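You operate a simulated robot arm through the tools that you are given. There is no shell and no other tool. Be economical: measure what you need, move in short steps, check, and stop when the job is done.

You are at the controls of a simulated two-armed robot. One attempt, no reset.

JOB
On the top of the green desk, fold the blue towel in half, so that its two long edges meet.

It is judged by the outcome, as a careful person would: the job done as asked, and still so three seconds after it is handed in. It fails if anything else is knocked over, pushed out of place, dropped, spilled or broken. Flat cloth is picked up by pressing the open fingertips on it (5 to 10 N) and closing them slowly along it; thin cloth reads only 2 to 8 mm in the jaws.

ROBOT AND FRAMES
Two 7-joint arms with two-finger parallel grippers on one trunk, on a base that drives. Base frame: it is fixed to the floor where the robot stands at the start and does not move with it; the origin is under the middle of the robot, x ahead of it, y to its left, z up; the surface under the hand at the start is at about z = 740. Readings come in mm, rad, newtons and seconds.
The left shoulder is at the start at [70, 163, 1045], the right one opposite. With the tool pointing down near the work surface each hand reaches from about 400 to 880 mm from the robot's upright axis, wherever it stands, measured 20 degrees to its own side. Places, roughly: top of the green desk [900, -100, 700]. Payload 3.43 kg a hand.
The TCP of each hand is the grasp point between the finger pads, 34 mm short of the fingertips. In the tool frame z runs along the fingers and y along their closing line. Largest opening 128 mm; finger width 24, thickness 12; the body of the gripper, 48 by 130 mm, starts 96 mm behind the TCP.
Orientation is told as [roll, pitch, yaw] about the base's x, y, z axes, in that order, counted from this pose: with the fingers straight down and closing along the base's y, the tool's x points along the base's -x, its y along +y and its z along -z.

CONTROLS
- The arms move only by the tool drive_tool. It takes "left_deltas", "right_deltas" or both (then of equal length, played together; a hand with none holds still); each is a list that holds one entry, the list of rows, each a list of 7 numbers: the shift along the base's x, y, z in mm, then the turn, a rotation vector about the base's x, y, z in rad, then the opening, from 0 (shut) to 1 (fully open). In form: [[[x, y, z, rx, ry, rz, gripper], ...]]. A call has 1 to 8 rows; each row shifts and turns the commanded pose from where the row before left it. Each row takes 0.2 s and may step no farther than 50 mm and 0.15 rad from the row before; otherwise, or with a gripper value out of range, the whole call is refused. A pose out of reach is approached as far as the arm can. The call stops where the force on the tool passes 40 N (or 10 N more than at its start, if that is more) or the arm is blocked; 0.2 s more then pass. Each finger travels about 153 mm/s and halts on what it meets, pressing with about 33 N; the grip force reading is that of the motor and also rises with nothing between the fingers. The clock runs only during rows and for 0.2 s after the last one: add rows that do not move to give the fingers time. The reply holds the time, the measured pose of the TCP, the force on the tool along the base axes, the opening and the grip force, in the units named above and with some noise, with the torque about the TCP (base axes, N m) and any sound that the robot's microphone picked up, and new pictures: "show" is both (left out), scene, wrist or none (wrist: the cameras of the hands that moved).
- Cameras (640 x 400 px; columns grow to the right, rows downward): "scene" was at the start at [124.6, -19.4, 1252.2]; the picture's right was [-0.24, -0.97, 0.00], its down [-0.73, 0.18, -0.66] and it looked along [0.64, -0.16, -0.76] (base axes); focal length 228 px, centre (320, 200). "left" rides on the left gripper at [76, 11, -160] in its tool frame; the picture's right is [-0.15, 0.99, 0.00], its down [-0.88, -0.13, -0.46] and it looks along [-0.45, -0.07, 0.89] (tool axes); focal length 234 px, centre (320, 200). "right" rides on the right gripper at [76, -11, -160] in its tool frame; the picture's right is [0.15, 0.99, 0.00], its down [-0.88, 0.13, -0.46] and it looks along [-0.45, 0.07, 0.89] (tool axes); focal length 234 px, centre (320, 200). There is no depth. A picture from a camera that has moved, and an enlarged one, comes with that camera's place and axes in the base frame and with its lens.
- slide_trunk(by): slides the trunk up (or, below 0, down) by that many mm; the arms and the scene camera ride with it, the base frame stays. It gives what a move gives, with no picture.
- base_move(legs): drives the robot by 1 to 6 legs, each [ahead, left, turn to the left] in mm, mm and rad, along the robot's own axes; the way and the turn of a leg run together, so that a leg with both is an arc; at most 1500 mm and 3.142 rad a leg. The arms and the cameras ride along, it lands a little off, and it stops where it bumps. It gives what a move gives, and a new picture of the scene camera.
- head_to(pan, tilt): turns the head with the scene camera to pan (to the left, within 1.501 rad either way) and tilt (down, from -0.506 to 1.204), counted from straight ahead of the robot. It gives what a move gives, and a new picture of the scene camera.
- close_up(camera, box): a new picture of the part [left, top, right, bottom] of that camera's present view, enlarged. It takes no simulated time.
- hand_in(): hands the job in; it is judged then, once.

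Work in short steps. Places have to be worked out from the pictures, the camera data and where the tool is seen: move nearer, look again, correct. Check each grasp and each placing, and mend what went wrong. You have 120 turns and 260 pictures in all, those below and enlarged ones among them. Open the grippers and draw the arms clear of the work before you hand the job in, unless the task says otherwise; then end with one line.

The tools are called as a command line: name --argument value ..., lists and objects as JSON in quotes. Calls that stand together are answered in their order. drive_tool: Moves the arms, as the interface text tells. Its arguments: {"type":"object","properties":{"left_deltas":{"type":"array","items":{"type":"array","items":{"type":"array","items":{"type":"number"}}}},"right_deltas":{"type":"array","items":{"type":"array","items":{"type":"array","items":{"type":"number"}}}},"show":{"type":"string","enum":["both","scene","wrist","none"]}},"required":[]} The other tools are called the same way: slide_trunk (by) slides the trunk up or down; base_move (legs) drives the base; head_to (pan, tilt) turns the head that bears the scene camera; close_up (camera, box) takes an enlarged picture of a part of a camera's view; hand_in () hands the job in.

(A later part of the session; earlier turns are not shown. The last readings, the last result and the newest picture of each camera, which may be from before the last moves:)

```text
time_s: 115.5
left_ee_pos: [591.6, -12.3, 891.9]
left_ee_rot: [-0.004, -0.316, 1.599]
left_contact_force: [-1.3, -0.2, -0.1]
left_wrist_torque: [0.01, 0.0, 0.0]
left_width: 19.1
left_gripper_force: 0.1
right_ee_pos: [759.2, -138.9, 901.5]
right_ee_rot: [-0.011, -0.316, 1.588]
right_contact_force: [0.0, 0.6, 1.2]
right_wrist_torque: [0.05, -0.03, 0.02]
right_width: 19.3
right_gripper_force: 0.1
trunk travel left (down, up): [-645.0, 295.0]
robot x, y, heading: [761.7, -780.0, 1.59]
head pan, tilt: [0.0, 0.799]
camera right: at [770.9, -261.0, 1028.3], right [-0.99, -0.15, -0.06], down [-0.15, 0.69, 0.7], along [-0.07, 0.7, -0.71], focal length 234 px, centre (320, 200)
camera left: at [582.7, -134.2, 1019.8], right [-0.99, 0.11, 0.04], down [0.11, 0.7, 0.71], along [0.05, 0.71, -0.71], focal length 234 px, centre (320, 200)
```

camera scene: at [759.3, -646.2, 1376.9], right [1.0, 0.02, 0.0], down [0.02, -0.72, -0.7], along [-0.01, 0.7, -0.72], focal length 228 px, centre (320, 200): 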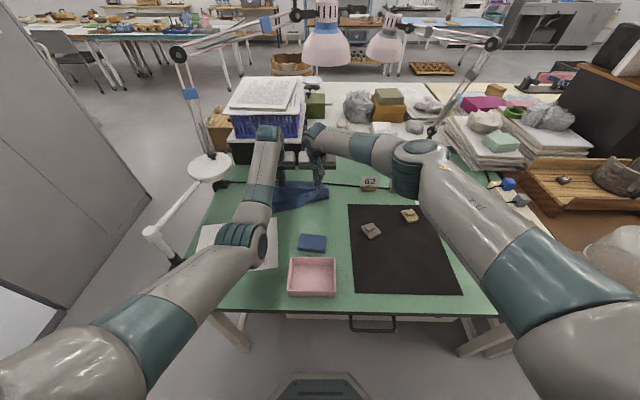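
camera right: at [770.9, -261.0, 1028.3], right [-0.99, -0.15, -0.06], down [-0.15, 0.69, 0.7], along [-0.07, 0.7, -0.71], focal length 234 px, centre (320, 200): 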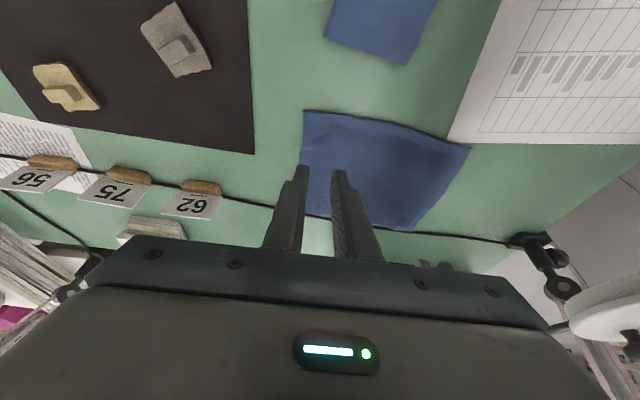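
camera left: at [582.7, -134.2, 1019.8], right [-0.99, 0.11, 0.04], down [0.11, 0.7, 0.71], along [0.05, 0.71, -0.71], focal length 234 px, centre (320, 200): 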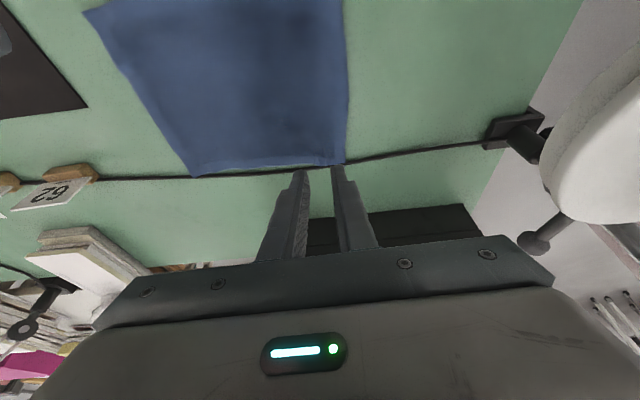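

The towel is flat again: near edge from (555,−115) to (788,−127), far edge at y≈68–74. Now I bring both hands over the far edge so that only the lowest (rear) fingertip corners land ~12 mm inside it.

drive_tool --left_deltas '[[[1, 9, 0, 0, 0, 0, 0.3], [1, 9, 0, 0, 0, 0, 0.3], [1, 9, 0, 0, 0, 0, 0.3], [1, 9, -10, 0, 0, 0, 0.3], [1, 9, -20, 0, 0, 0, 0.3], [1, 9, -20, 0, 0, 0, 0.3], [1, 9, -20, 0, 0, 0, 0.3], [1, 9, -20, 0, 0, 0, 0.3]]]' --right_deltas '[[[-2, 28, 0, 0, 0, 0, 0.3], [-2, 28, 0, 0, 0, 0, 0.3], [-2, 28, 0, 0, 0, 0, 0.3], [-2, 28, -10, 0, 0, 0, 0.3], [-2, 26, -22, 0, 0, 0, 0.3], [-2, 22, -22, 0, 0, 0, 0.3], [-1, 18, -22, 0, 0, 0, 0.3], [-1, 18, -22, 0, 0, 0, 0.3]]]' --show "wrist"

```text
time_s: 117.3
left_ee_pos: [600.4, 63.0, 802.8]
left_ee_rot: [-0.004, -0.315, 1.599]
left_contact_force: [-0.2, -0.7, -0.5]
left_wrist_torque: [-0.02, 0.02, -0.01]
left_width: 38.1
left_gripper_force: 0.0
right_ee_pos: [743.4, 58.2, 802.4]
right_ee_rot: [-0.012, -0.314, 1.586]
right_contact_force: [-0.1, 0.4, -0.3]
right_wrist_torque: [0.02, -0.01, 0.02]
right_width: 38.4
right_gripper_force: 0.0
trunk travel left (down, up): [-645.0, 295.0]
robot x, y, heading: [763.4, -773.4, 1.592]
head pan, tilt: [0.0, 0.799]
camera right: at [755.1, -63.4, 930.2], right [-0.99, -0.15, -0.06], down [-0.15, 0.69, 0.7], along [-0.07, 0.7, -0.71], focal length 234 px, centre (320, 200)
camera left: at [591.9, -58.4, 930.3], right [-0.99, 0.11, 0.04], down [0.11, 0.7, 0.71], along [0.05, 0.71, -0.71], focal length 234 px, centre (320, 200)
```

right: 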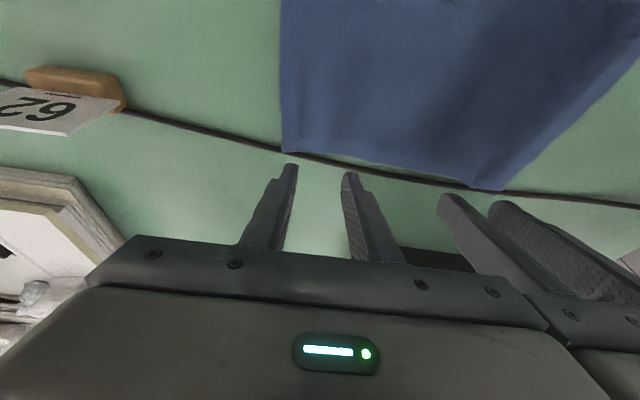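
left: 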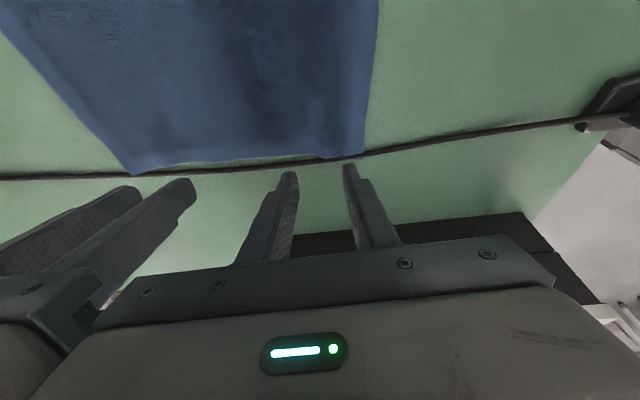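

Edge is at y≈75 (left) and ≈65 (right). I nudge the right back 4 mm, then press both down.

drive_tool --left_deltas '[[[0, -1, -10, 0, 0, 0, 0.3], [0, 0, -8, 0, 0, 0, 0.3], [0, 0, -4, 0, 0, 0, 0.3], [0, 0, -3, 0, 0, 0, 0.3], [0, 0, 0, 0, 0, 0, 0.3]]]' --right_deltas '[[[0, -4, -10, 0, 0, 0, 0.3], [0, 0, -7, 0, 0, 0, 0.3], [0, 0, -4, 0, 0, 0, 0.3], [0, 0, -3, 0, 0, 0, 0.3], [0, 0, 0, 0, 0, 0, 0.3]]]' --show "none"

```text
time_s: 118.5
left_ee_pos: [601.0, 62.7, 779.8]
left_ee_rot: [-0.003, -0.316, 1.599]
left_contact_force: [0.1, 0.9, 2.9]
left_wrist_torque: [0.0, -0.03, 0.02]
left_width: 38.3
left_gripper_force: 0.1
right_ee_pos: [743.3, 53.6, 780.3]
right_ee_rot: [-0.012, -0.316, 1.584]
right_contact_force: [-0.3, -1.1, 0.3]
right_wrist_torque: [0.01, -0.03, 0.01]
right_width: 38.3
right_gripper_force: 0.1
trunk travel left (down, up): [-645.0, 295.0]
robot x, y, heading: [760.9, -775.5, 1.59]
head pan, tilt: [0.0, 0.799]
```

drive_tool --left_deltas '[[[0, 0, -1, 0, 0, 0, 0.3], [0, 0, 0, 0, 0, 0, 0.3], [0, 0, 0, 0, 0, 0, 0.3]]]' --right_deltas '[[[0, 0, -2, 0, 0, 0, 0.3], [0, 0, -1, 0, 0, 0, 0.3], [0, 0, 0, 0, 0, 0, 0.3]]]' --show "none"

```text
time_s: 119.3
left_ee_pos: [600.6, 61.3, 779.7]
left_ee_rot: [-0.004, -0.315, 1.6]
left_contact_force: [0.5, 0.0, 1.9]
left_wrist_torque: [0.03, 0.01, 0.0]
left_width: 38.5
left_gripper_force: 0.0
right_ee_pos: [744.2, 55.3, 778.7]
right_ee_rot: [-0.011, -0.319, 1.585]
right_contact_force: [0.7, 0.1, 8.5]
right_wrist_torque: [0.04, 0.04, 0.01]
right_width: 38.6
right_gripper_force: 0.1
trunk travel left (down, up): [-645.0, 295.0]
robot x, y, heading: [760.2, -775.8, 1.588]
head pan, tilt: [0.0, 0.799]
```

Right 8.5 N; the left gets 1.5 mm more, and then both close slowly.

drive_tool --left_deltas '[[[0, 0, -1.5, 0, 0, 0, 0.3], [0, 0, 0, 0, 0, 0, 0.25], [0, 0, 0, 0, 0, 0, 0.2], [0, 0, 0, 0, 0, 0, 0.15], [0, 0, 0, 0, 0, 0, 0.1], [0, 0, 0, 0, 0, 0, 0.05], [0, 0, 0, 0, 0, 0, 0], [0, 0, 0, 0, 0, 0, 0]]]' --right_deltas '[[[0, 0, 0, 0, 0, 0, 0.3], [0, 0, 0, 0, 0, 0, 0.25], [0, 0, 0, 0, 0, 0, 0.2], [0, 0, 0, 0, 0, 0, 0.15], [0, 0, 0, 0, 0, 0, 0.1], [0, 0, 0, 0, 0, 0, 0.05], [0, 0, 0, 0, 0, 0, 0], [0, 0, 0, 0, 0, 0, 0]]]' --show "wrist"

```text
time_s: 121.1
left_ee_pos: [602.1, 59.0, 779.7]
left_ee_rot: [-0.004, -0.319, 1.599]
left_contact_force: [5.0, 0.2, 6.3]
left_wrist_torque: [-0.01, -0.14, 0.01]
left_width: 3.1
left_gripper_force: 33.0
right_ee_pos: [743.8, 53.1, 779.2]
right_ee_rot: [-0.01, -0.318, 1.584]
right_contact_force: [-5.8, 1.0, 10.3]
right_wrist_torque: [-0.01, 0.23, -0.03]
right_width: 3.9
right_gripper_force: 32.8
trunk travel left (down, up): [-645.0, 295.0]
robot x, y, heading: [763.6, -779.2, 1.595]
head pan, tilt: [0.0, 0.799]
camera right: at [755.4, -69.3, 906.1], right [-0.99, -0.15, -0.06], down [-0.15, 0.69, 0.71], along [-0.07, 0.71, -0.71], focal length 234 px, centre (320, 200)
camera left: at [592.6, -62.2, 906.0], right [-0.99, 0.11, 0.04], down [0.11, 0.7, 0.71], along [0.05, 0.71, -0.7], focal length 234 px, centre (320, 200)
```

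right: 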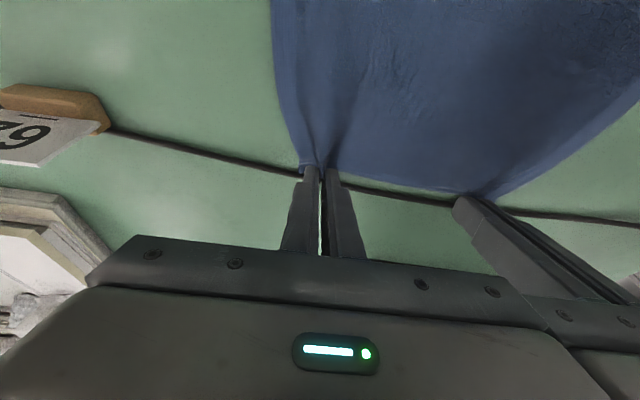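
left: 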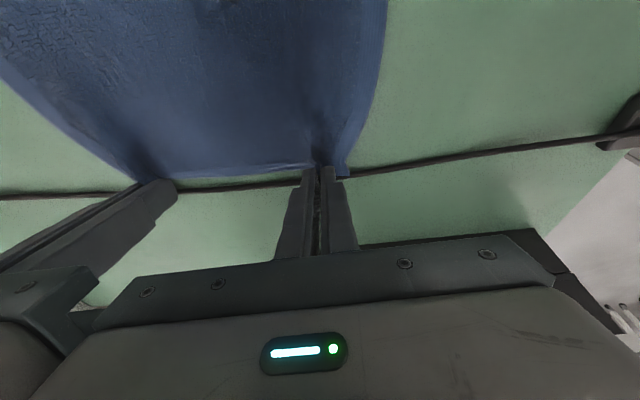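

Both edges are pinched right at the hem. I lift along an arc toward me.

drive_tool --left_deltas '[[[1, -2, 10, 0, 0, 0, 0], [0, -4, 14, 0, 0, 0, 0], [0, -8, 14, 0, 0, 0, 0], [0, -12, 14, 0, 0, 0, 0], [0, -15, 12, 0, 0, 0, 0], [0, 0, 0, 0, 0, 0, 0]]]' --right_deltas '[[[-1, -2, 10, 0, 0, 0, 0], [0, -4, 14, 0, 0, 0, 0], [0, -8, 14, 0, 0, 0, 0], [0, -12, 14, 0, 0, 0, 0], [0, -15, 12, 0, 0, 0, 0], [0, 0, 0, 0, 0, 0, 0]]]' --show "none"

base_move --legs '[[-85, 0, 0]]'

close_up --camera "right" --box '[160, 0, 640, 300]'

close_up --camera "left" --box '[0, 0, 480, 300]'

```text
time_s: 122.5
left_ee_pos: [603.3, 21.1, 839.3]
left_ee_rot: [-0.004, -0.314, 1.599]
left_contact_force: [3.1, -0.6, -0.5]
left_wrist_torque: [-0.04, -0.13, 0.01]
left_width: 2.8
left_gripper_force: 33.1
right_ee_pos: [742.8, 13.1, 839.5]
right_ee_rot: [-0.012, -0.315, 1.584]
right_contact_force: [-4.1, 0.1, -0.9]
right_wrist_torque: [0.0, 0.16, -0.04]
right_width: 4.1
right_gripper_force: 33.4
trunk travel left (down, up): [-645.0, 295.0]
robot x, y, heading: [763.6, -772.5, 1.589]
head pan, tilt: [0.0, 0.799]
```

```text
time_s: 123.6
left_ee_pos: [604.6, -60.5, 841.5]
left_ee_rot: [-0.004, -0.317, 1.6]
left_contact_force: [3.9, -0.6, -0.3]
left_wrist_torque: [0.01, -0.11, 0.01]
left_width: 2.9
left_gripper_force: 33.1
right_ee_pos: [745.1, -69.4, 840.9]
right_ee_rot: [-0.012, -0.316, 1.585]
right_contact_force: [-3.2, -0.3, 0.9]
right_wrist_torque: [-0.02, 0.15, -0.04]
right_width: 3.8
right_gripper_force: 33.3
trunk travel left (down, up): [-645.0, 295.0]
robot x, y, heading: [766.9, -861.0, 1.593]
head pan, tilt: [0.0, 0.799]
camera scene: at [760.9, -727.0, 1376.7], right [1.0, 0.02, 0.0], down [0.02, -0.72, -0.7], along [-0.02, 0.7, -0.72], focal length 228 px, centre (320, 200)
```

scene: 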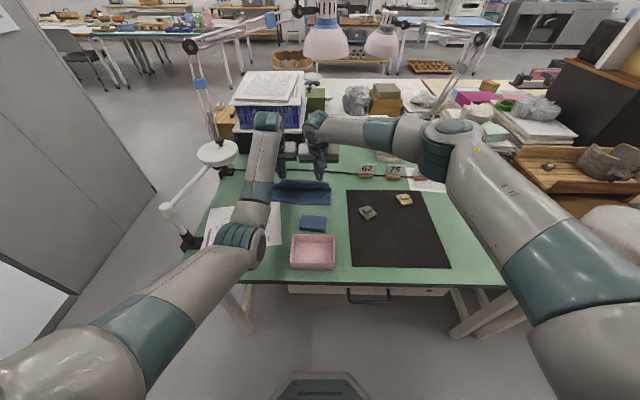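

```text
1.33 times, centred on (400, 150) of right
camera zoom: at [756.8, -190.8, 968.3], right [-0.99, -0.15, -0.06], down [-0.15, 0.69, 0.7], along [-0.07, 0.7, -0.71], focal length 312 px, centre (213, 267)
```

zoom: 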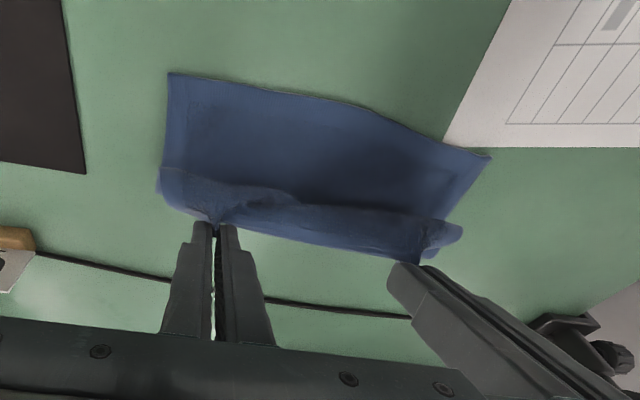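

```text
1.33 times, centred on (240, 150) of left
camera zoom: at [595.9, -182.6, 968.0], right [-0.99, 0.11, 0.04], down [0.11, 0.7, 0.71], along [0.05, 0.71, -0.71], focal length 312 px, centre (427, 267)
```

zoom: 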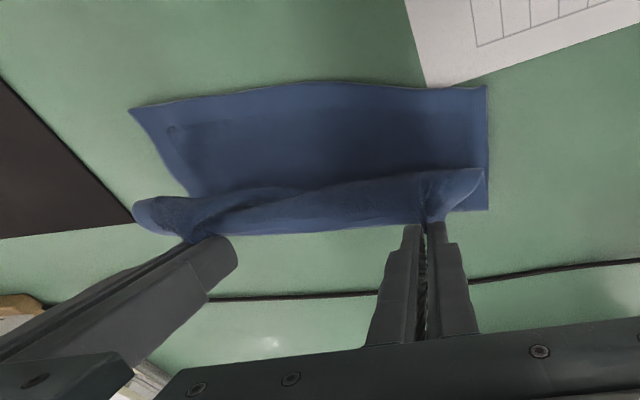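

Going well; near edge at y≈−121 (x=604) and ≈−129 (x=745). I move toward me ~46 mm while lowering onto the near half.

drive_tool --left_deltas '[[[0, -10, -4, 0, 0, 0, 0], [0, -10, -6, 0, 0, 0, 0], [0, -10, -10, 0, 0, 0, 0], [0, -8, -12, 0, 0, 0, 0], [0, -6, -12, 0, 0, 0, 0], [0, -2, -10, 0, 0, 0, 0], [0, 0, 0, 0, 0, 0, 0]]]' --right_deltas '[[[0, -10, -4, 0, 0, 0, 0], [0, -10, -6, 0, 0, 0, 0], [0, -10, -10, 0, 0, 0, 0], [0, -8, -12, 0, 0, 0, 0], [0, -5, -12, 0, 0, 0, 0], [0, -2, -10, 0, 0, 0, 0], [0, 0, 0, 0, 0, 0, 0]]]' --show "wrist"

```text
time_s: 125.2
left_ee_pos: [604.6, -105.9, 786.0]
left_ee_rot: [-0.005, -0.318, 1.6]
left_contact_force: [2.7, 0.3, 2.3]
left_wrist_torque: [0.0, -0.12, 0.03]
left_width: 2.9
left_gripper_force: 32.6
right_ee_pos: [744.6, -114.7, 785.1]
right_ee_rot: [-0.01, -0.317, 1.585]
right_contact_force: [-2.8, 0.3, 3.1]
right_wrist_torque: [0.03, 0.15, -0.03]
right_width: 3.7
right_gripper_force: 33.0
trunk travel left (down, up): [-645.0, 295.0]
robot x, y, heading: [763.4, -857.6, 1.597]
head pan, tilt: [0.0, 0.799]
camera right: at [756.0, -237.1, 913.7], right [-0.99, -0.15, -0.06], down [-0.15, 0.69, 0.71], along [-0.07, 0.7, -0.71], focal length 234 px, centre (320, 200)
camera left: at [595.7, -228.2, 913.9], right [-0.99, 0.11, 0.04], down [0.11, 0.7, 0.71], along [0.05, 0.71, -0.71], focal length 234 px, centre (320, 200)
```

right: 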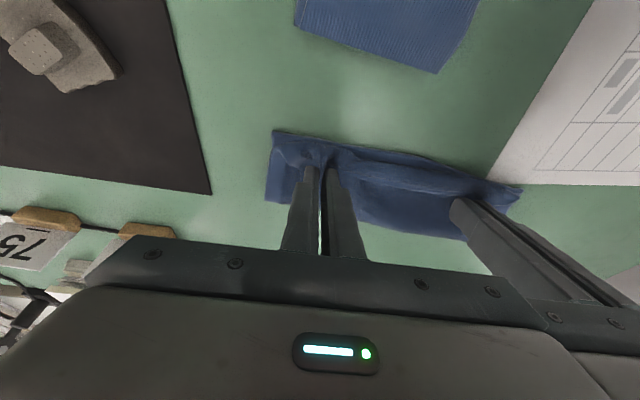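
left: 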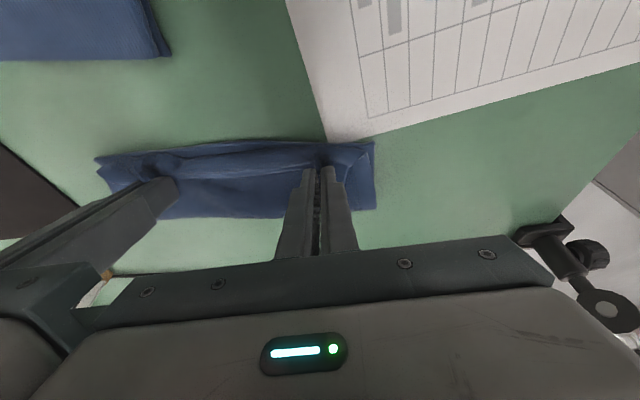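

Both are down at the near edge. Release gently and withdraw.

drive_tool --left_deltas '[[[0, 0, 0, 0, 0, 0, 0.05], [0, 0, 0, 0, 0, 0, 0.1], [0, 0, 0, 0, 0, 0, 0.15], [0, -2, 6, 0, 0, 0, 0.15], [0, -6, 18, 0, 0, 0, 0.15], [0, -8, 30, 0, 0, 0, 0.15], [0, -8, 35, 0, 0, 0, 0.15], [0, 0, 0, 0, 0, 0, 0.15]]]' --right_deltas '[[[0, 0, 0, 0, 0, 0, 0.05], [0, 0, 0, 0, 0, 0, 0.1], [0, 0, 0, 0, 0, 0, 0.15], [0, -2, 6, 0, 0, 0, 0.15], [0, -6, 18, 0, 0, 0, 0.15], [0, -8, 30, 0, 0, 0, 0.15], [0, -8, 35, 0, 0, 0, 0.15], [0, 0, 0, 0, 0, 0, 0.15]]]' --show "none"

close_up --camera "right" --box '[220, 60, 540, 260]'

close_up --camera "left" --box '[80, 60, 400, 260]'

```text
time_s: 127.0
left_ee_pos: [601.9, -129.3, 873.4]
left_ee_rot: [-0.003, -0.315, 1.602]
left_contact_force: [-0.4, 0.7, -0.1]
left_wrist_torque: [-0.03, -0.04, 0.02]
left_width: 19.1
left_gripper_force: 0.1
right_ee_pos: [744.6, -138.7, 873.1]
right_ee_rot: [-0.012, -0.313, 1.586]
right_contact_force: [0.0, -0.5, 0.1]
right_wrist_torque: [-0.03, -0.01, 0.01]
right_width: 19.0
right_gripper_force: 0.0
trunk travel left (down, up): [-645.0, 295.0]
robot x, y, heading: [765.0, -857.4, 1.597]
head pan, tilt: [0.0, 0.799]
```

```text
2.00 times, centred on (380, 160) of right
camera zoom: at [755.8, -260.6, 1001.0], right [-0.99, -0.15, -0.06], down [-0.15, 0.7, 0.7], along [-0.07, 0.7, -0.71], focal length 468 px, centre (200, 280)
```

zoom: 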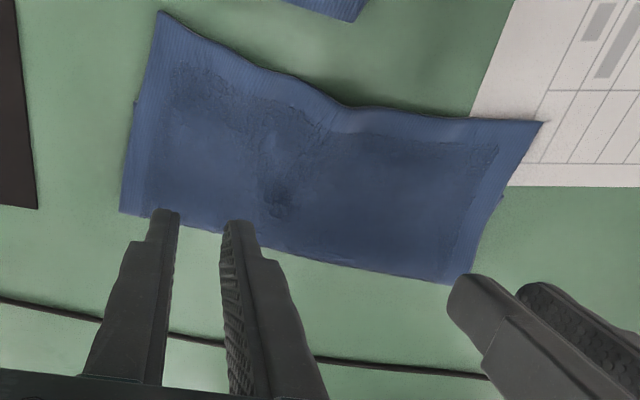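

```text
2.00 times, centred on (240, 160) of left
camera zoom: at [592.9, -251.7, 1000.7], right [-0.99, 0.11, 0.04], down [0.11, 0.7, 0.71], along [0.05, 0.71, -0.71], focal length 468 px, centre (480, 280)
```

zoom: 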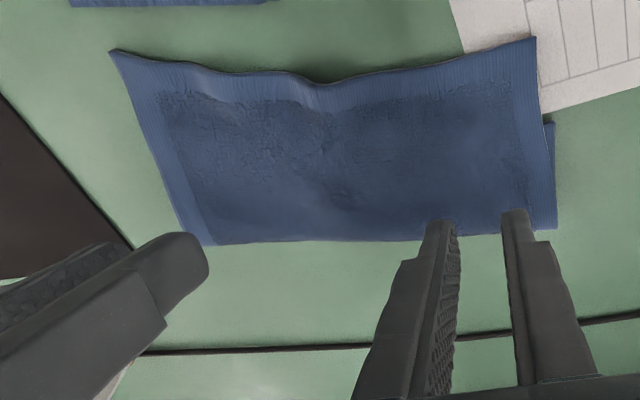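

The flap unrolled by itself. The top layer now lies flat but overhangs the bottom edge by ~45–50 mm toward me (top edge y≈−163/−180, bottom edge ≈−117/−137). I back the base 60 mm and set the hands over this overhanging edge to push it back.

base_move --legs '[[-60, 0, 0]]'

drive_tool --left_deltas '[[[0, 8, -5, 0, 0, 0, 0.3], [0, 8, -10, 0, 0, 0, 0.3], [0, 8, -15, 0, 0, 0, 0.3], [0, 8, -20, 0, 0, 0, 0.3], [0, 6, -20, 0, 0, 0, 0.3], [0, 0, 0, 0, 0, 0, 0.3]]]' --right_deltas '[[[0, 7, -5, 0, 0, 0, 0.3], [0, 7, -10, 0, 0, 0, 0.3], [0, 7, -15, 0, 0, 0, 0.3], [0, 7, -20, 0, 0, 0, 0.3], [0, 5, -20, 0, 0, 0, 0.3], [0, 0, 0, 0, 0, 0, 0.3]]]' --show "wrist"

```text
time_s: 128.0
left_ee_pos: [605.5, -187.5, 874.8]
left_ee_rot: [-0.003, -0.316, 1.598]
left_contact_force: [-0.3, -0.5, 0.6]
left_wrist_torque: [0.05, 0.0, -0.01]
left_width: 19.3
left_gripper_force: 0.0
right_ee_pos: [746.5, -196.3, 874.7]
right_ee_rot: [-0.011, -0.314, 1.583]
right_contact_force: [0.3, -0.4, 0.4]
right_wrist_torque: [0.02, -0.02, -0.01]
right_width: 19.3
right_gripper_force: 0.1
trunk travel left (down, up): [-645.0, 295.0]
robot x, y, heading: [769.1, -914.4, 1.595]
head pan, tilt: [0.0, 0.799]
camera scene: at [762.3, -784.2, 1376.6], right [1.0, 0.02, 0.0], down [0.01, -0.72, -0.7], along [-0.01, 0.7, -0.72], focal length 228 px, centre (320, 200)
```

scene: 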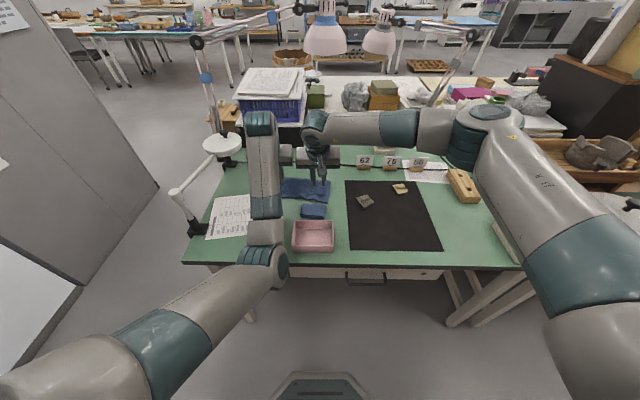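

```text
time_s: 129.3
left_ee_pos: [604.9, -149.0, 804.8]
left_ee_rot: [-0.003, -0.317, 1.599]
left_contact_force: [0.0, 0.7, 0.5]
left_wrist_torque: [0.01, -0.03, -0.02]
left_width: 38.3
left_gripper_force: 0.1
right_ee_pos: [746.1, -162.9, 804.5]
right_ee_rot: [-0.012, -0.317, 1.584]
right_contact_force: [-0.3, 0.5, 0.5]
right_wrist_torque: [0.0, 0.0, 0.01]
right_width: 38.3
right_gripper_force: 0.0
trunk travel left (down, up): [-645.0, 295.0]
robot x, y, heading: [764.7, -913.6, 1.591]
head pan, tilt: [0.0, 0.799]
camera right: at [758.3, -284.8, 931.9], right [-0.99, -0.15, -0.06], down [-0.14, 0.69, 0.7], along [-0.07, 0.7, -0.71], focal length 234 px, centre (320, 200)
camera left: at [596.0, -271.6, 932.6], right [-0.99, 0.11, 0.04], down [0.11, 0.7, 0.71], along [0.05, 0.71, -0.71], focal length 234 px, centre (320, 200)
```

right: 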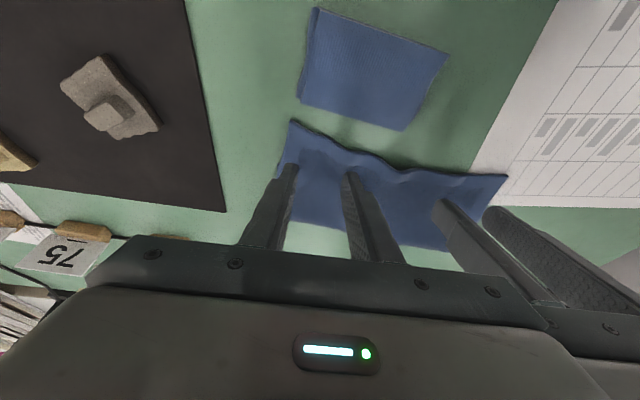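
left: 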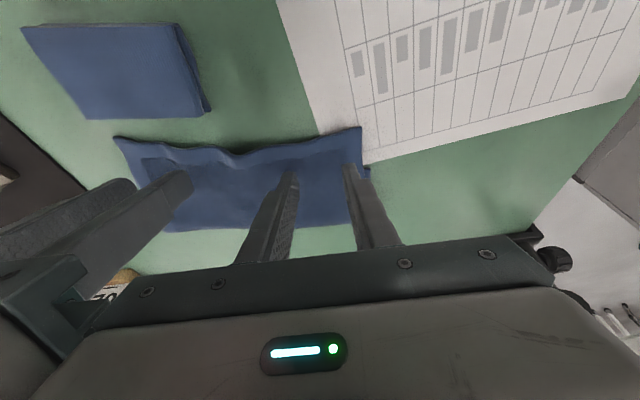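

Edge overlap is right (~14 mm). To keep off the paper I shift the left to x≈618 and the right to ≈760 with a narrower opening, then press.

drive_tool --left_deltas '[[[13, 0, -6, 0, 0, 0, 0.2], [0, 0, -8, 0, 0, 0, 0.2], [0, 0, -5, 0, 0, 0, 0.2], [0, 0, -4, 0, 0, 0, 0.2], [0, 0, 0, 0, 0, 0, 0.2]]]' --right_deltas '[[[14, -3, -6, 0, 0, 0, 0.2], [0, 0, -8, 0, 0, 0, 0.2], [0, 0, -5, 0, 0, 0, 0.2], [0, 0, -4, 0, 0, 0, 0.2], [0, 0, 0, 0, 0, 0, 0.2]]]' --show "none"

```text
time_s: 130.6
left_ee_pos: [617.9, -150.3, 781.9]
left_ee_rot: [-0.003, -0.314, 1.599]
left_contact_force: [0.9, -0.1, -0.3]
left_wrist_torque: [0.03, 0.0, 0.0]
left_width: 25.5
left_gripper_force: 0.0
right_ee_pos: [761.7, -166.3, 781.2]
right_ee_rot: [-0.011, -0.316, 1.586]
right_contact_force: [0.9, 0.2, 1.0]
right_wrist_torque: [0.02, 0.01, 0.01]
right_width: 26.0
right_gripper_force: 0.1
trunk travel left (down, up): [-645.0, 295.0]
robot x, y, heading: [765.8, -912.7, 1.593]
head pan, tilt: [0.0, 0.799]
```

drive_tool --left_deltas '[[[0, 0, -3, 0, 0, 0, 0.2], [0, 0, -1, 0, 0, 0, 0.2], [0, 0, 0, 0, 0, 0, 0.2]]]' --right_deltas '[[[0, 0, -3, 0, 0, 0, 0.2], [0, 0, 0, 0, 0, 0, 0.2], [0, 0, 0, 0, 0, 0, 0.2]]]' --show "none"

```text
time_s: 131.3
left_ee_pos: [616.8, -150.4, 779.5]
left_ee_rot: [-0.004, -0.318, 1.599]
left_contact_force: [0.2, 1.4, 5.0]
left_wrist_torque: [0.09, 0.03, -0.04]
left_width: 25.4
left_gripper_force: 0.1
right_ee_pos: [760.6, -166.5, 778.8]
right_ee_rot: [-0.01, -0.316, 1.585]
right_contact_force: [0.4, 0.3, 6.8]
right_wrist_torque: [0.06, 0.03, -0.02]
right_width: 25.7
right_gripper_force: 0.1
trunk travel left (down, up): [-645.0, 295.0]
robot x, y, heading: [763.3, -912.6, 1.592]
head pan, tilt: [0.0, 0.799]
```

Pressure is right; close and lift slightly.

drive_tool --left_deltas '[[[0, 0, 0, 0, 0, 0, 0.15], [0, 0, 0, 0, 0, 0, 0.1], [0, 0, 0, 0, 0, 0, 0.05], [0, 0, 0, 0, 0, 0, 0], [0, 0, 0, 0, 0, 0, 0], [0, 0, 10, 0, 0, 0, 0], [0, 5, 12, 0, 0, 0, 0], [0, 0, 0, 0, 0, 0, 0]]]' --right_deltas '[[[0, 0, 0, 0, 0, 0, 0.15], [0, 0, 0, 0, 0, 0, 0.1], [0, 0, 0, 0, 0, 0, 0.05], [0, 0, 0, 0, 0, 0, 0], [0, 0, 0, 0, 0, 0, 0], [0, 0, 10, 0, 0, 0, 0], [0, 5, 12, 0, 0, 0, 0], [0, 0, 0, 0, 0, 0, 0]]]' --show "wrist"

```text
time_s: 133.2
left_ee_pos: [618.3, -144.6, 798.0]
left_ee_rot: [-0.004, -0.315, 1.6]
left_contact_force: [3.0, -1.3, 0.0]
left_wrist_torque: [-0.05, -0.1, -0.06]
left_width: 3.2
left_gripper_force: 33.1
right_ee_pos: [759.9, -161.6, 798.6]
right_ee_rot: [-0.01, -0.313, 1.585]
right_contact_force: [-2.6, -0.4, 0.2]
right_wrist_torque: [0.03, 0.08, -0.04]
right_width: 3.4
right_gripper_force: 33.7
trunk travel left (down, up): [-645.0, 295.0]
robot x, y, heading: [766.0, -913.7, 1.593]
head pan, tilt: [0.0, 0.799]
camera right: at [771.7, -282.8, 927.1], right [-0.99, -0.15, -0.06], down [-0.14, 0.7, 0.7], along [-0.07, 0.7, -0.71], focal length 234 px, centre (320, 200)
camera left: at [608.9, -265.4, 925.6], right [-0.99, 0.11, 0.04], down [0.11, 0.7, 0.71], along [0.05, 0.71, -0.71], focal length 234 px, centre (320, 200)
```

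right: 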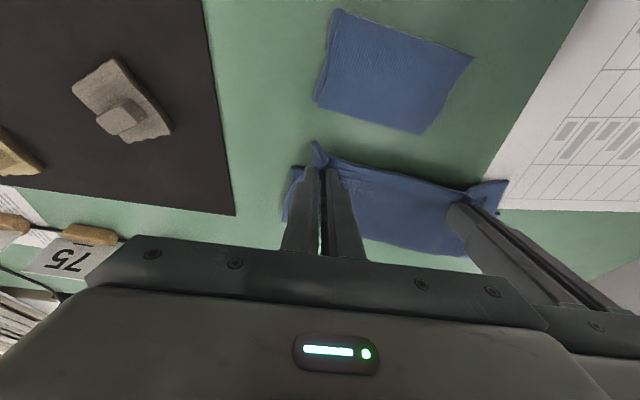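
left: 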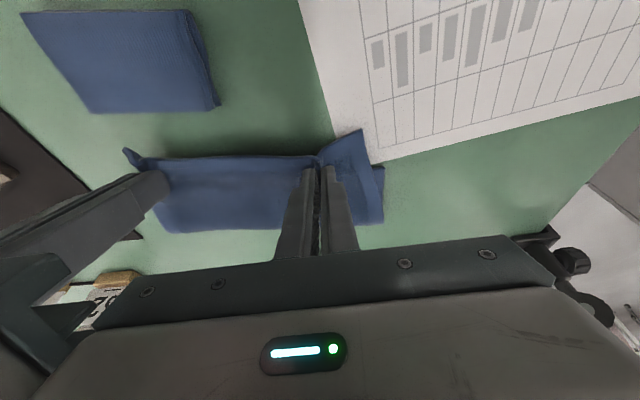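

Held. To re-form the fold line properly I'll raise the edge to a vertical sheet above the true midline (y≈−24 left, −36 right), letting the slack lie flat, and then lay it back on a tight arc. First up, then base forward 110 mm.

drive_tool --left_deltas '[[[0, 2, 14, 0, 0, 0, 0], [0, 2, 14, 0, 0, 0, 0], [0, 4, 14, 0, 0, 0, 0], [0, 4, 13, 0, 0, 0, 0]]]' --right_deltas '[[[0, 4, 14, 0, 0, 0, 0], [0, 4, 14, 0, 0, 0, 0], [0, 4, 14, 0, 0, 0, 0], [0, 5, 13, 0, 0, 0, 0]]]' --show "none"

base_move --legs '[[110, 0, 0]]'

close_up --camera "right" --box '[160, 0, 640, 300]'

close_up --camera "left" --box '[0, 0, 480, 300]'

```text
time_s: 134.2
left_ee_pos: [617.8, -134.2, 852.6]
left_ee_rot: [-0.003, -0.315, 1.6]
left_contact_force: [3.7, -0.5, 0.1]
left_wrist_torque: [0.0, -0.11, -0.02]
left_width: 3.1
left_gripper_force: 33.3
right_ee_pos: [762.2, -143.3, 854.9]
right_ee_rot: [-0.013, -0.315, 1.584]
right_contact_force: [-2.1, 0.9, -0.9]
right_wrist_torque: [-0.01, 0.1, -0.02]
right_width: 3.4
right_gripper_force: 33.2
trunk travel left (down, up): [-645.0, 295.0]
robot x, y, heading: [769.5, -913.6, 1.592]
head pan, tilt: [0.0, 0.799]
```

```text
time_s: 135.3
left_ee_pos: [612.1, -21.4, 853.2]
left_ee_rot: [-0.002, -0.315, 1.604]
left_contact_force: [3.2, 0.3, -0.4]
left_wrist_torque: [-0.05, -0.1, 0.0]
left_width: 2.9
left_gripper_force: 32.4
right_ee_pos: [754.5, -31.6, 853.5]
right_ee_rot: [-0.013, -0.315, 1.591]
right_contact_force: [-3.5, 0.2, -0.1]
right_wrist_torque: [0.01, 0.16, 0.01]
right_width: 3.4
right_gripper_force: 32.7
trunk travel left (down, up): [-645.0, 295.0]
robot x, y, heading: [761.4, -804.2, 1.595]
head pan, tilt: [0.0, 0.799]
camera scene: at [759.0, -671.4, 1376.7], right [1.0, 0.03, 0.0], down [0.02, -0.72, -0.7], along [-0.02, 0.7, -0.72], focal length 228 px, centre (320, 200)
```

scene: 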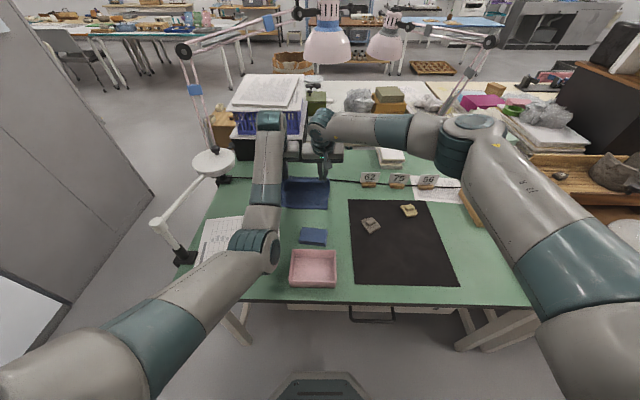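

```text
1.33 times, centred on (400, 150) of right
camera zoom: at [766.9, -154.0, 982.2], right [-0.99, -0.15, -0.06], down [-0.15, 0.69, 0.7], along [-0.07, 0.7, -0.71], focal length 312 px, centre (213, 267)
```

zoom: 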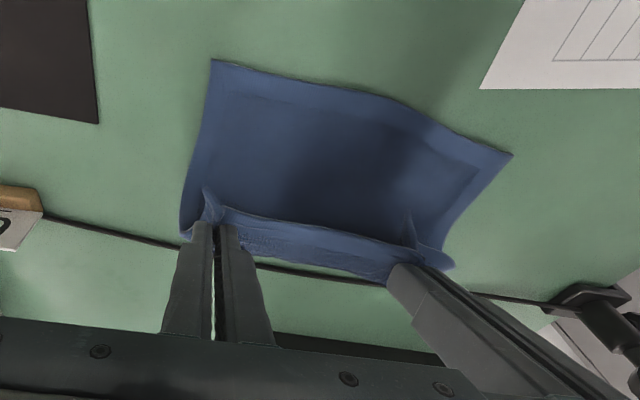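

```text
1.33 times, centred on (240, 150) of left
camera zoom: at [603.5, -144.3, 980.0], right [-0.99, 0.11, 0.04], down [0.11, 0.7, 0.71], along [0.05, 0.71, -0.71], focal length 312 px, centre (427, 267)
```

zoom: 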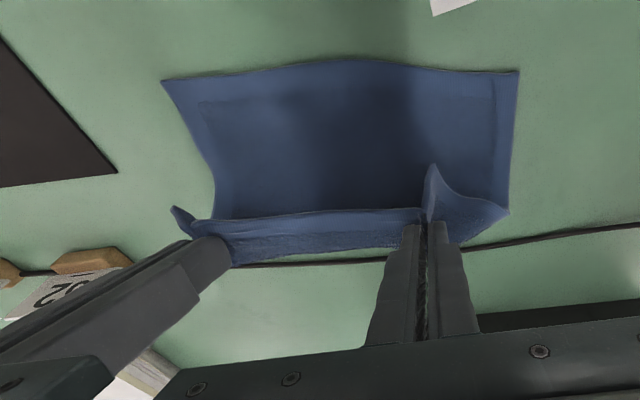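

The sheet is now upright and taut; the near edge slid to y≈−87 (x=612) and ≈−102 (x=754), so the midline is about y=11 / −4. I lay the edge down on an arc of 83 mm radius about that line.

drive_tool --left_deltas '[[[0, -9, -5, 0, 0, 0, 0], [0, -9, -7, 0, 0, 0, 0], [0, -8, -8, 0, 0, 0, 0], [0, -7, -8, 0, 0, 0, 0], [0, -6, -9, 0, 0, 0, 0], [0, -5, -10, 0, 0, 0, 0], [0, -5, -12, 0, 0, 0, 0], [0, -2, -9, 0, 0, 0, 0]]]' --right_deltas '[[[0, -9, -4, 0, 0, 0, 0], [0, -9, -6, 0, 0, 0, 0], [0, -8, -7, 0, 0, 0, 0], [0, -8, -8, 0, 0, 0, 0], [0, -7, -9, 0, 0, 0, 0], [0, -6, -11, 0, 0, 0, 0], [0, -5, -13, 0, 0, 0, 0], [0, -3, -11, 0, 0, 0, 0]]]' --show "wrist"

```text
time_s: 137.2
left_ee_pos: [611.8, -75.1, 784.7]
left_ee_rot: [-0.002, -0.316, 1.602]
left_contact_force: [2.3, 0.2, 1.1]
left_wrist_torque: [0.0, -0.07, -0.02]
left_width: 3.1
left_gripper_force: 33.6
right_ee_pos: [753.3, -86.9, 785.6]
right_ee_rot: [-0.012, -0.316, 1.591]
right_contact_force: [-2.7, 1.2, 1.6]
right_wrist_torque: [0.03, 0.1, -0.01]
right_width: 3.3
right_gripper_force: 33.6
trunk travel left (down, up): [-645.0, 295.0]
robot x, y, heading: [763.0, -801.2, 1.592]
head pan, tilt: [0.0, 0.799]
camera right: at [765.8, -209.3, 913.6], right [-0.99, -0.15, -0.06], down [-0.15, 0.69, 0.7], along [-0.07, 0.7, -0.71], focal length 234 px, centre (320, 200)
camera left: at [603.4, -196.0, 911.5], right [-0.99, 0.11, 0.04], down [0.11, 0.7, 0.71], along [0.05, 0.71, -0.71], focal length 234 px, centre (320, 200)
```

right: 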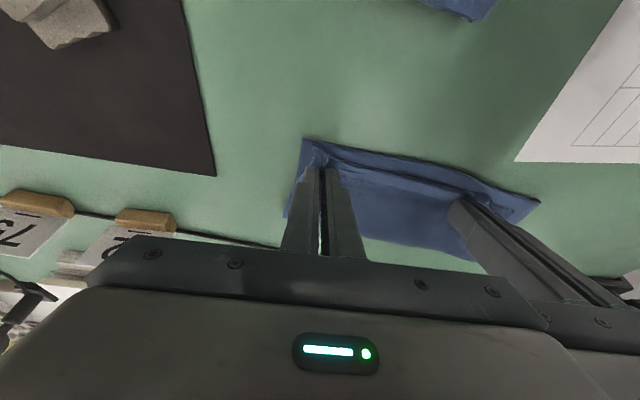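
left: 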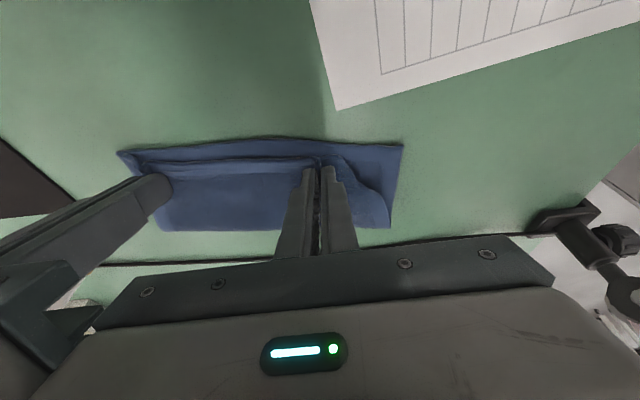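

Excellent: fold line at y≈10 and the top edge just short of the bottom edge. Release and withdraw.

drive_tool --left_deltas '[[[0, 0, -2, 0, 0, 0, 0.05], [0, 0, 0, 0, 0, 0, 0.1], [0, 0, 0, 0, 0, 0, 0.15], [0, -2, 6, 0, 0, 0, 0.15], [0, -6, 18, 0, 0, 0, 0.15], [0, -4, 30, 0, 0, 0, 0.15], [0, 0, 35, 0, 0, 0, 0.15], [0, 0, 0, 0, 0, 0, 0.15]]]' --right_deltas '[[[0, 0, -2, 0, 0, 0, 0.05], [0, 0, 0, 0, 0, 0, 0.1], [0, 0, 0, 0, 0, 0, 0.15], [0, -2, 6, 0, 0, 0, 0.15], [0, -6, 18, 0, 0, 0, 0.15], [0, -4, 30, 0, 0, 0, 0.15], [0, 0, 35, 0, 0, 0, 0.15], [0, 0, 0, 0, 0, 0, 0.15]]]' --show "none"

close_up --camera "right" --box '[220, 60, 540, 260]'

close_up --camera "left" --box '[80, 60, 400, 260]'

```text
time_s: 138.9
left_ee_pos: [612.4, -82.0, 872.4]
left_ee_rot: [-0.003, -0.314, 1.603]
left_contact_force: [-0.2, -0.2, 0.4]
left_wrist_torque: [-0.04, -0.01, -0.05]
left_width: 19.3
left_gripper_force: 0.2
right_ee_pos: [754.2, -96.6, 871.0]
right_ee_rot: [-0.013, -0.314, 1.592]
right_contact_force: [0.8, -0.3, -0.4]
right_wrist_torque: [0.0, -0.03, 0.02]
right_width: 19.1
right_gripper_force: 0.0
trunk travel left (down, up): [-645.0, 295.0]
robot x, y, heading: [767.6, -804.6, 1.601]
head pan, tilt: [0.0, 0.799]
```

```text
2.00 times, centred on (380, 160) of right
camera zoom: at [767.6, -219.0, 999.0], right [-0.99, -0.15, -0.06], down [-0.15, 0.69, 0.7], along [-0.07, 0.7, -0.71], focal length 468 px, centre (200, 280)
```

zoom: 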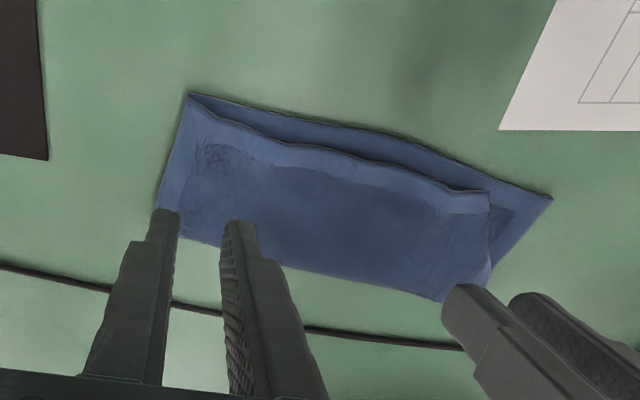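

```text
2.00 times, centred on (240, 160) of left
camera zoom: at [604.1, -204.6, 999.3], right [-0.99, 0.11, 0.04], down [0.11, 0.7, 0.71], along [0.05, 0.71, -0.71], focal length 468 px, centre (480, 280)
```

zoom: 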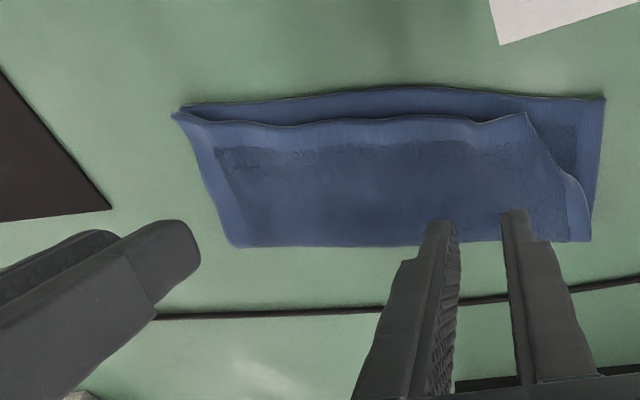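

Very close: right corner matches, the mid gap is ~15 mm, but the top-left corner sits 45 mm inward (581 vs 536) because the top edge is bunched. I'll pin the right side with the right fingertips and use the left to pinch the top-left corner and pull it outward.

drive_tool --left_deltas '[[[-4, 6, -20, 0, 0, 0, 0.2], [-4, 5, -20, 0, 0, 0, 0.2], [0, 5, -20, 0, 0, 0, 0.2], [0, 0, -16, 0, 0, 0, 0.2], [0, 0, -6, 0, 0, 0, 0.2], [0, 0, -3, 0, 0, 0, 0.2], [0, 0, 0, 0, 0, 0, 0.2]]]' --right_deltas '[[[2, 10, -20, 0, 0, 0, 0.2], [2, 10, -20, 0, 0, 0, 0.2], [0, 5, -20, 0, 0, 0, 0.2], [0, 0, -16, 0, 0, 0, 0.2], [0, 0, -6, 0, 0, 0, 0.2], [0, 0, -3, 0, 0, 0, 0.2], [0, 0, 0, 0, 0, 0, 0.2]]]' --show "none"

```text
time_s: 140.6
left_ee_pos: [605.1, -70.0, 787.8]
left_ee_rot: [-0.004, -0.314, 1.602]
left_contact_force: [0.0, 0.0, 0.5]
left_wrist_torque: [0.07, 0.02, 0.02]
left_width: 25.7
left_gripper_force: 0.3
right_ee_pos: [757.7, -73.5, 788.0]
right_ee_rot: [-0.012, -0.313, 1.59]
right_contact_force: [0.4, 0.3, -0.6]
right_wrist_torque: [0.02, 0.01, -0.03]
right_width: 25.6
right_gripper_force: 0.1
trunk travel left (down, up): [-645.0, 295.0]
robot x, y, heading: [763.3, -800.5, 1.596]
head pan, tilt: [0.0, 0.799]
```

drive_tool --left_deltas '[[[0, 2, -3, 0, 0, 0, 0.2], [0, 0, -2, 0, 0, 0, 0.2], [0, 0, 0, 0, 0, 0, 0.2]]]' --right_deltas '[[[0, 0, -3, 0, 0, 0, 0.2], [0, 0, -3, 0, 0, 0, 0.2], [0, 0, 0, 0, 0, 0, 0.2]]]' --show "wrist"

```text
time_s: 141.3
left_ee_pos: [603.8, -67.8, 782.9]
left_ee_rot: [-0.003, -0.316, 1.604]
left_contact_force: [1.2, -1.0, 5.5]
left_wrist_torque: [-0.05, 0.06, 0.01]
left_width: 25.4
left_gripper_force: 0.0
right_ee_pos: [757.6, -76.2, 783.3]
right_ee_rot: [-0.01, -0.315, 1.591]
right_contact_force: [-0.2, 0.6, 2.3]
right_wrist_torque: [0.01, 0.05, -0.02]
right_width: 25.8
right_gripper_force: 0.2
trunk travel left (down, up): [-645.0, 295.0]
robot x, y, heading: [761.6, -803.0, 1.596]
head pan, tilt: [0.0, 0.799]
camera right: at [770.2, -196.8, 909.9], right [-0.99, -0.15, -0.06], down [-0.15, 0.69, 0.71], along [-0.07, 0.7, -0.71], focal length 234 px, centre (320, 200)
camera left: at [596.5, -189.9, 910.8], right [-0.99, 0.11, 0.04], down [0.11, 0.7, 0.71], along [0.05, 0.71, -0.71], focal length 234 px, centre (320, 200)
```

right: 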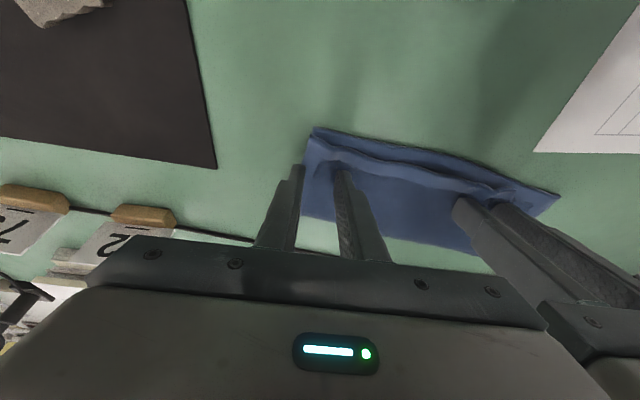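
left: 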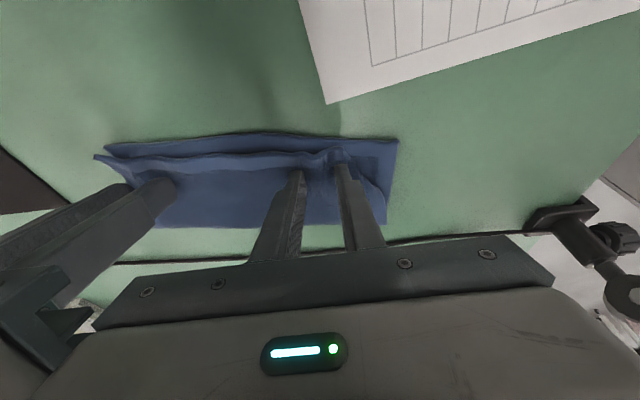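

Contact is good. The left closes slowly, then lifts a few mm.

drive_tool --left_deltas '[[[0, 0, 0, 0, 0, 0, 0.15], [0, 0, 0, 0, 0, 0, 0.1], [0, 0, 0, 0, 0, 0, 0.05], [0, 0, 0, 0, 0, 0, 0], [0, 0, 0, 0, 0, 0, 0], [0, 0, 8, 0, 0, 0, 0], [0, 0, 6, 0, 0, 0, 0]]]' --right_deltas '[[[0, 0, -1, 0, 0, 0, 0.2], [0, 0, 0, 0, 0, 0, 0.2], [0, 0, 0, 0, 0, 0, 0.2], [0, 0, 0, 0, 0, 0, 0.2], [0, 0, 0, 0, 0, 0, 0.2], [0, 0, 0, 0, 0, 0, 0.2], [0, 0, 0, 0, 0, 0, 0.2]]]' --show "none"

close_up --camera "left" --box '[80, 80, 420, 290]'

```text
time_s: 142.9
left_ee_pos: [604.3, -68.7, 795.8]
left_ee_rot: [-0.003, -0.315, 1.606]
left_contact_force: [1.0, 0.3, 0.2]
left_wrist_torque: [-0.01, -0.02, -0.04]
left_width: 3.2
left_gripper_force: 32.9
right_ee_pos: [759.2, -73.6, 781.5]
right_ee_rot: [-0.012, -0.316, 1.591]
right_contact_force: [-0.1, 0.5, 5.6]
right_wrist_torque: [-0.06, 0.1, 0.0]
right_width: 25.5
right_gripper_force: 0.1
trunk travel left (down, up): [-645.0, 295.0]
robot x, y, heading: [761.7, -801.1, 1.597]
head pan, tilt: [0.0, 0.799]
```

```text
1.88 times, centred on (250, 185) of left
camera zoom: at [595.7, -189.8, 923.6], right [-0.99, 0.11, 0.04], down [0.11, 0.7, 0.71], along [0.05, 0.71, -0.71], focal length 441 px, centre (452, 228)
```

zoom: 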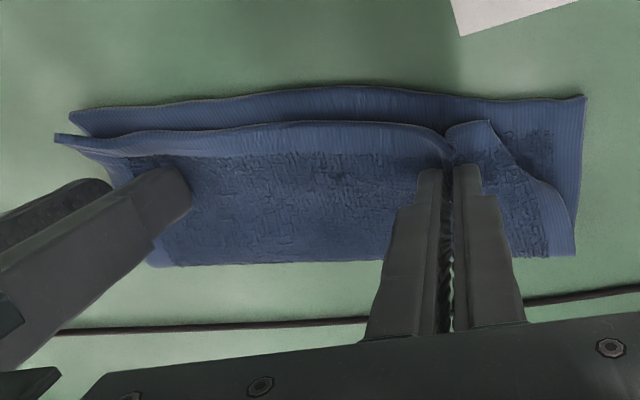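

Only the top layer is held. I pull outward 42 mm and slightly toward me while the right hand pins its end.

drive_tool --left_deltas '[[[-8, -1, 0, 0, 0, 0, 0], [-8, -2, 0, 0, 0, 0, 0], [-8, -2, 0, 0, 0, 0, 0], [-8, -2, 0, 0, 0, 0, 0], [-6, -1, 0, 0, 0, 0, 0], [-4, 0, 0, 0, 0, 0, 0], [0, 0, 0, 0, 0, 0, 0]]]' --show "none"

close_up --camera "left" --box '[40, 60, 440, 310]'

```text
time_s: 144.6
left_ee_pos: [560.0, -75.5, 796.1]
left_ee_rot: [-0.004, -0.316, 1.604]
left_contact_force: [0.1, 0.1, -0.8]
left_wrist_torque: [0.0, 0.03, -0.03]
left_width: 3.4
left_gripper_force: 32.4
right_ee_pos: [757.9, -74.0, 780.0]
right_ee_rot: [-0.012, -0.315, 1.59]
right_contact_force: [0.9, -0.3, -0.9]
right_wrist_torque: [-0.02, -0.01, -0.02]
right_width: 25.6
right_gripper_force: 0.0
trunk travel left (down, up): [-645.0, 295.0]
robot x, y, heading: [764.0, -802.6, 1.599]
head pan, tilt: [0.0, 0.799]
```

```text
1.60 times, centred on (240, 185) of left
camera zoom: at [553.1, -197.6, 923.8], right [-0.99, 0.11, 0.04], down [0.11, 0.7, 0.71], along [0.05, 0.71, -0.71], focal length 375 px, centre (448, 224)
```

zoom: 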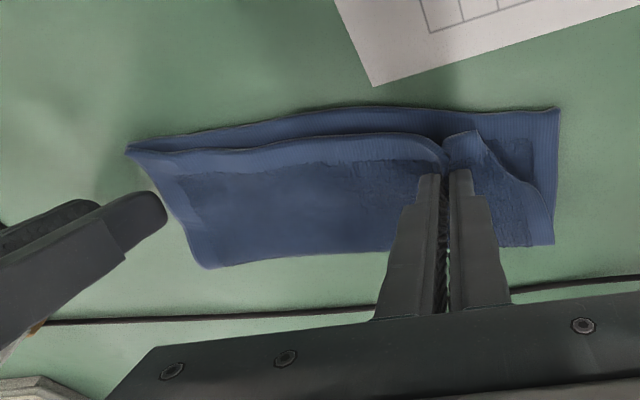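

The whole towel slid 42 mm with the pull. So the right hand must hold the top layer at its own end: I move it over the right corner (now ≈(732,−100)) and pinch there, the left still holding.

drive_tool --right_deltas '[[[-13, 0, 15, 0, 0, 0, 0.2], [-14, -4, 0, 0, 0, 0, 0.2], [-14, -4, 0, 0, 0, 0, 0.2], [-7, -3, 0, 0, 0, 0, 0.2], [0, 0, -6, 0, 0, 0, 0.2], [0, 0, -6, 0, 0, 0, 0.2], [0, 0, 0, 0, 0, 0, 0.2]]]' --show "wrist"

```text
time_s: 146.2
left_ee_pos: [561.9, -76.7, 797.1]
left_ee_rot: [-0.004, -0.315, 1.605]
left_contact_force: [-0.1, 1.1, 0.1]
left_wrist_torque: [-0.01, 0.04, -0.05]
left_width: 3.2
left_gripper_force: 32.8
right_ee_pos: [711.2, -85.8, 783.9]
right_ee_rot: [-0.01, -0.317, 1.59]
right_contact_force: [-0.6, -0.7, 3.5]
right_wrist_torque: [-0.04, 0.07, -0.01]
right_width: 25.7
right_gripper_force: 0.1
trunk travel left (down, up): [-645.0, 295.0]
robot x, y, heading: [760.8, -801.9, 1.598]
head pan, tilt: [0.0, 0.799]
camera right: at [723.3, -208.1, 911.8], right [-0.99, -0.15, -0.06], down [-0.15, 0.69, 0.71], along [-0.07, 0.7, -0.71], focal length 234 px, centre (320, 200)
```

right: 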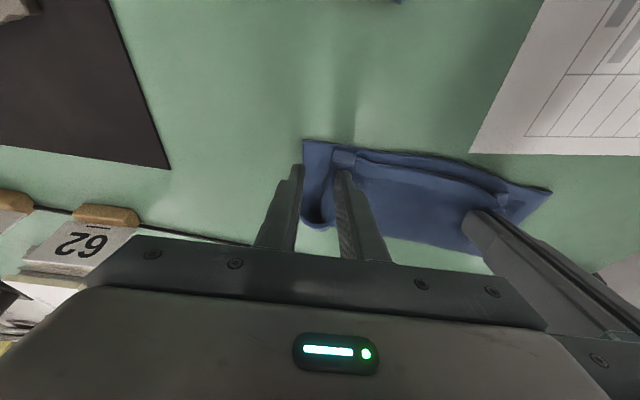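

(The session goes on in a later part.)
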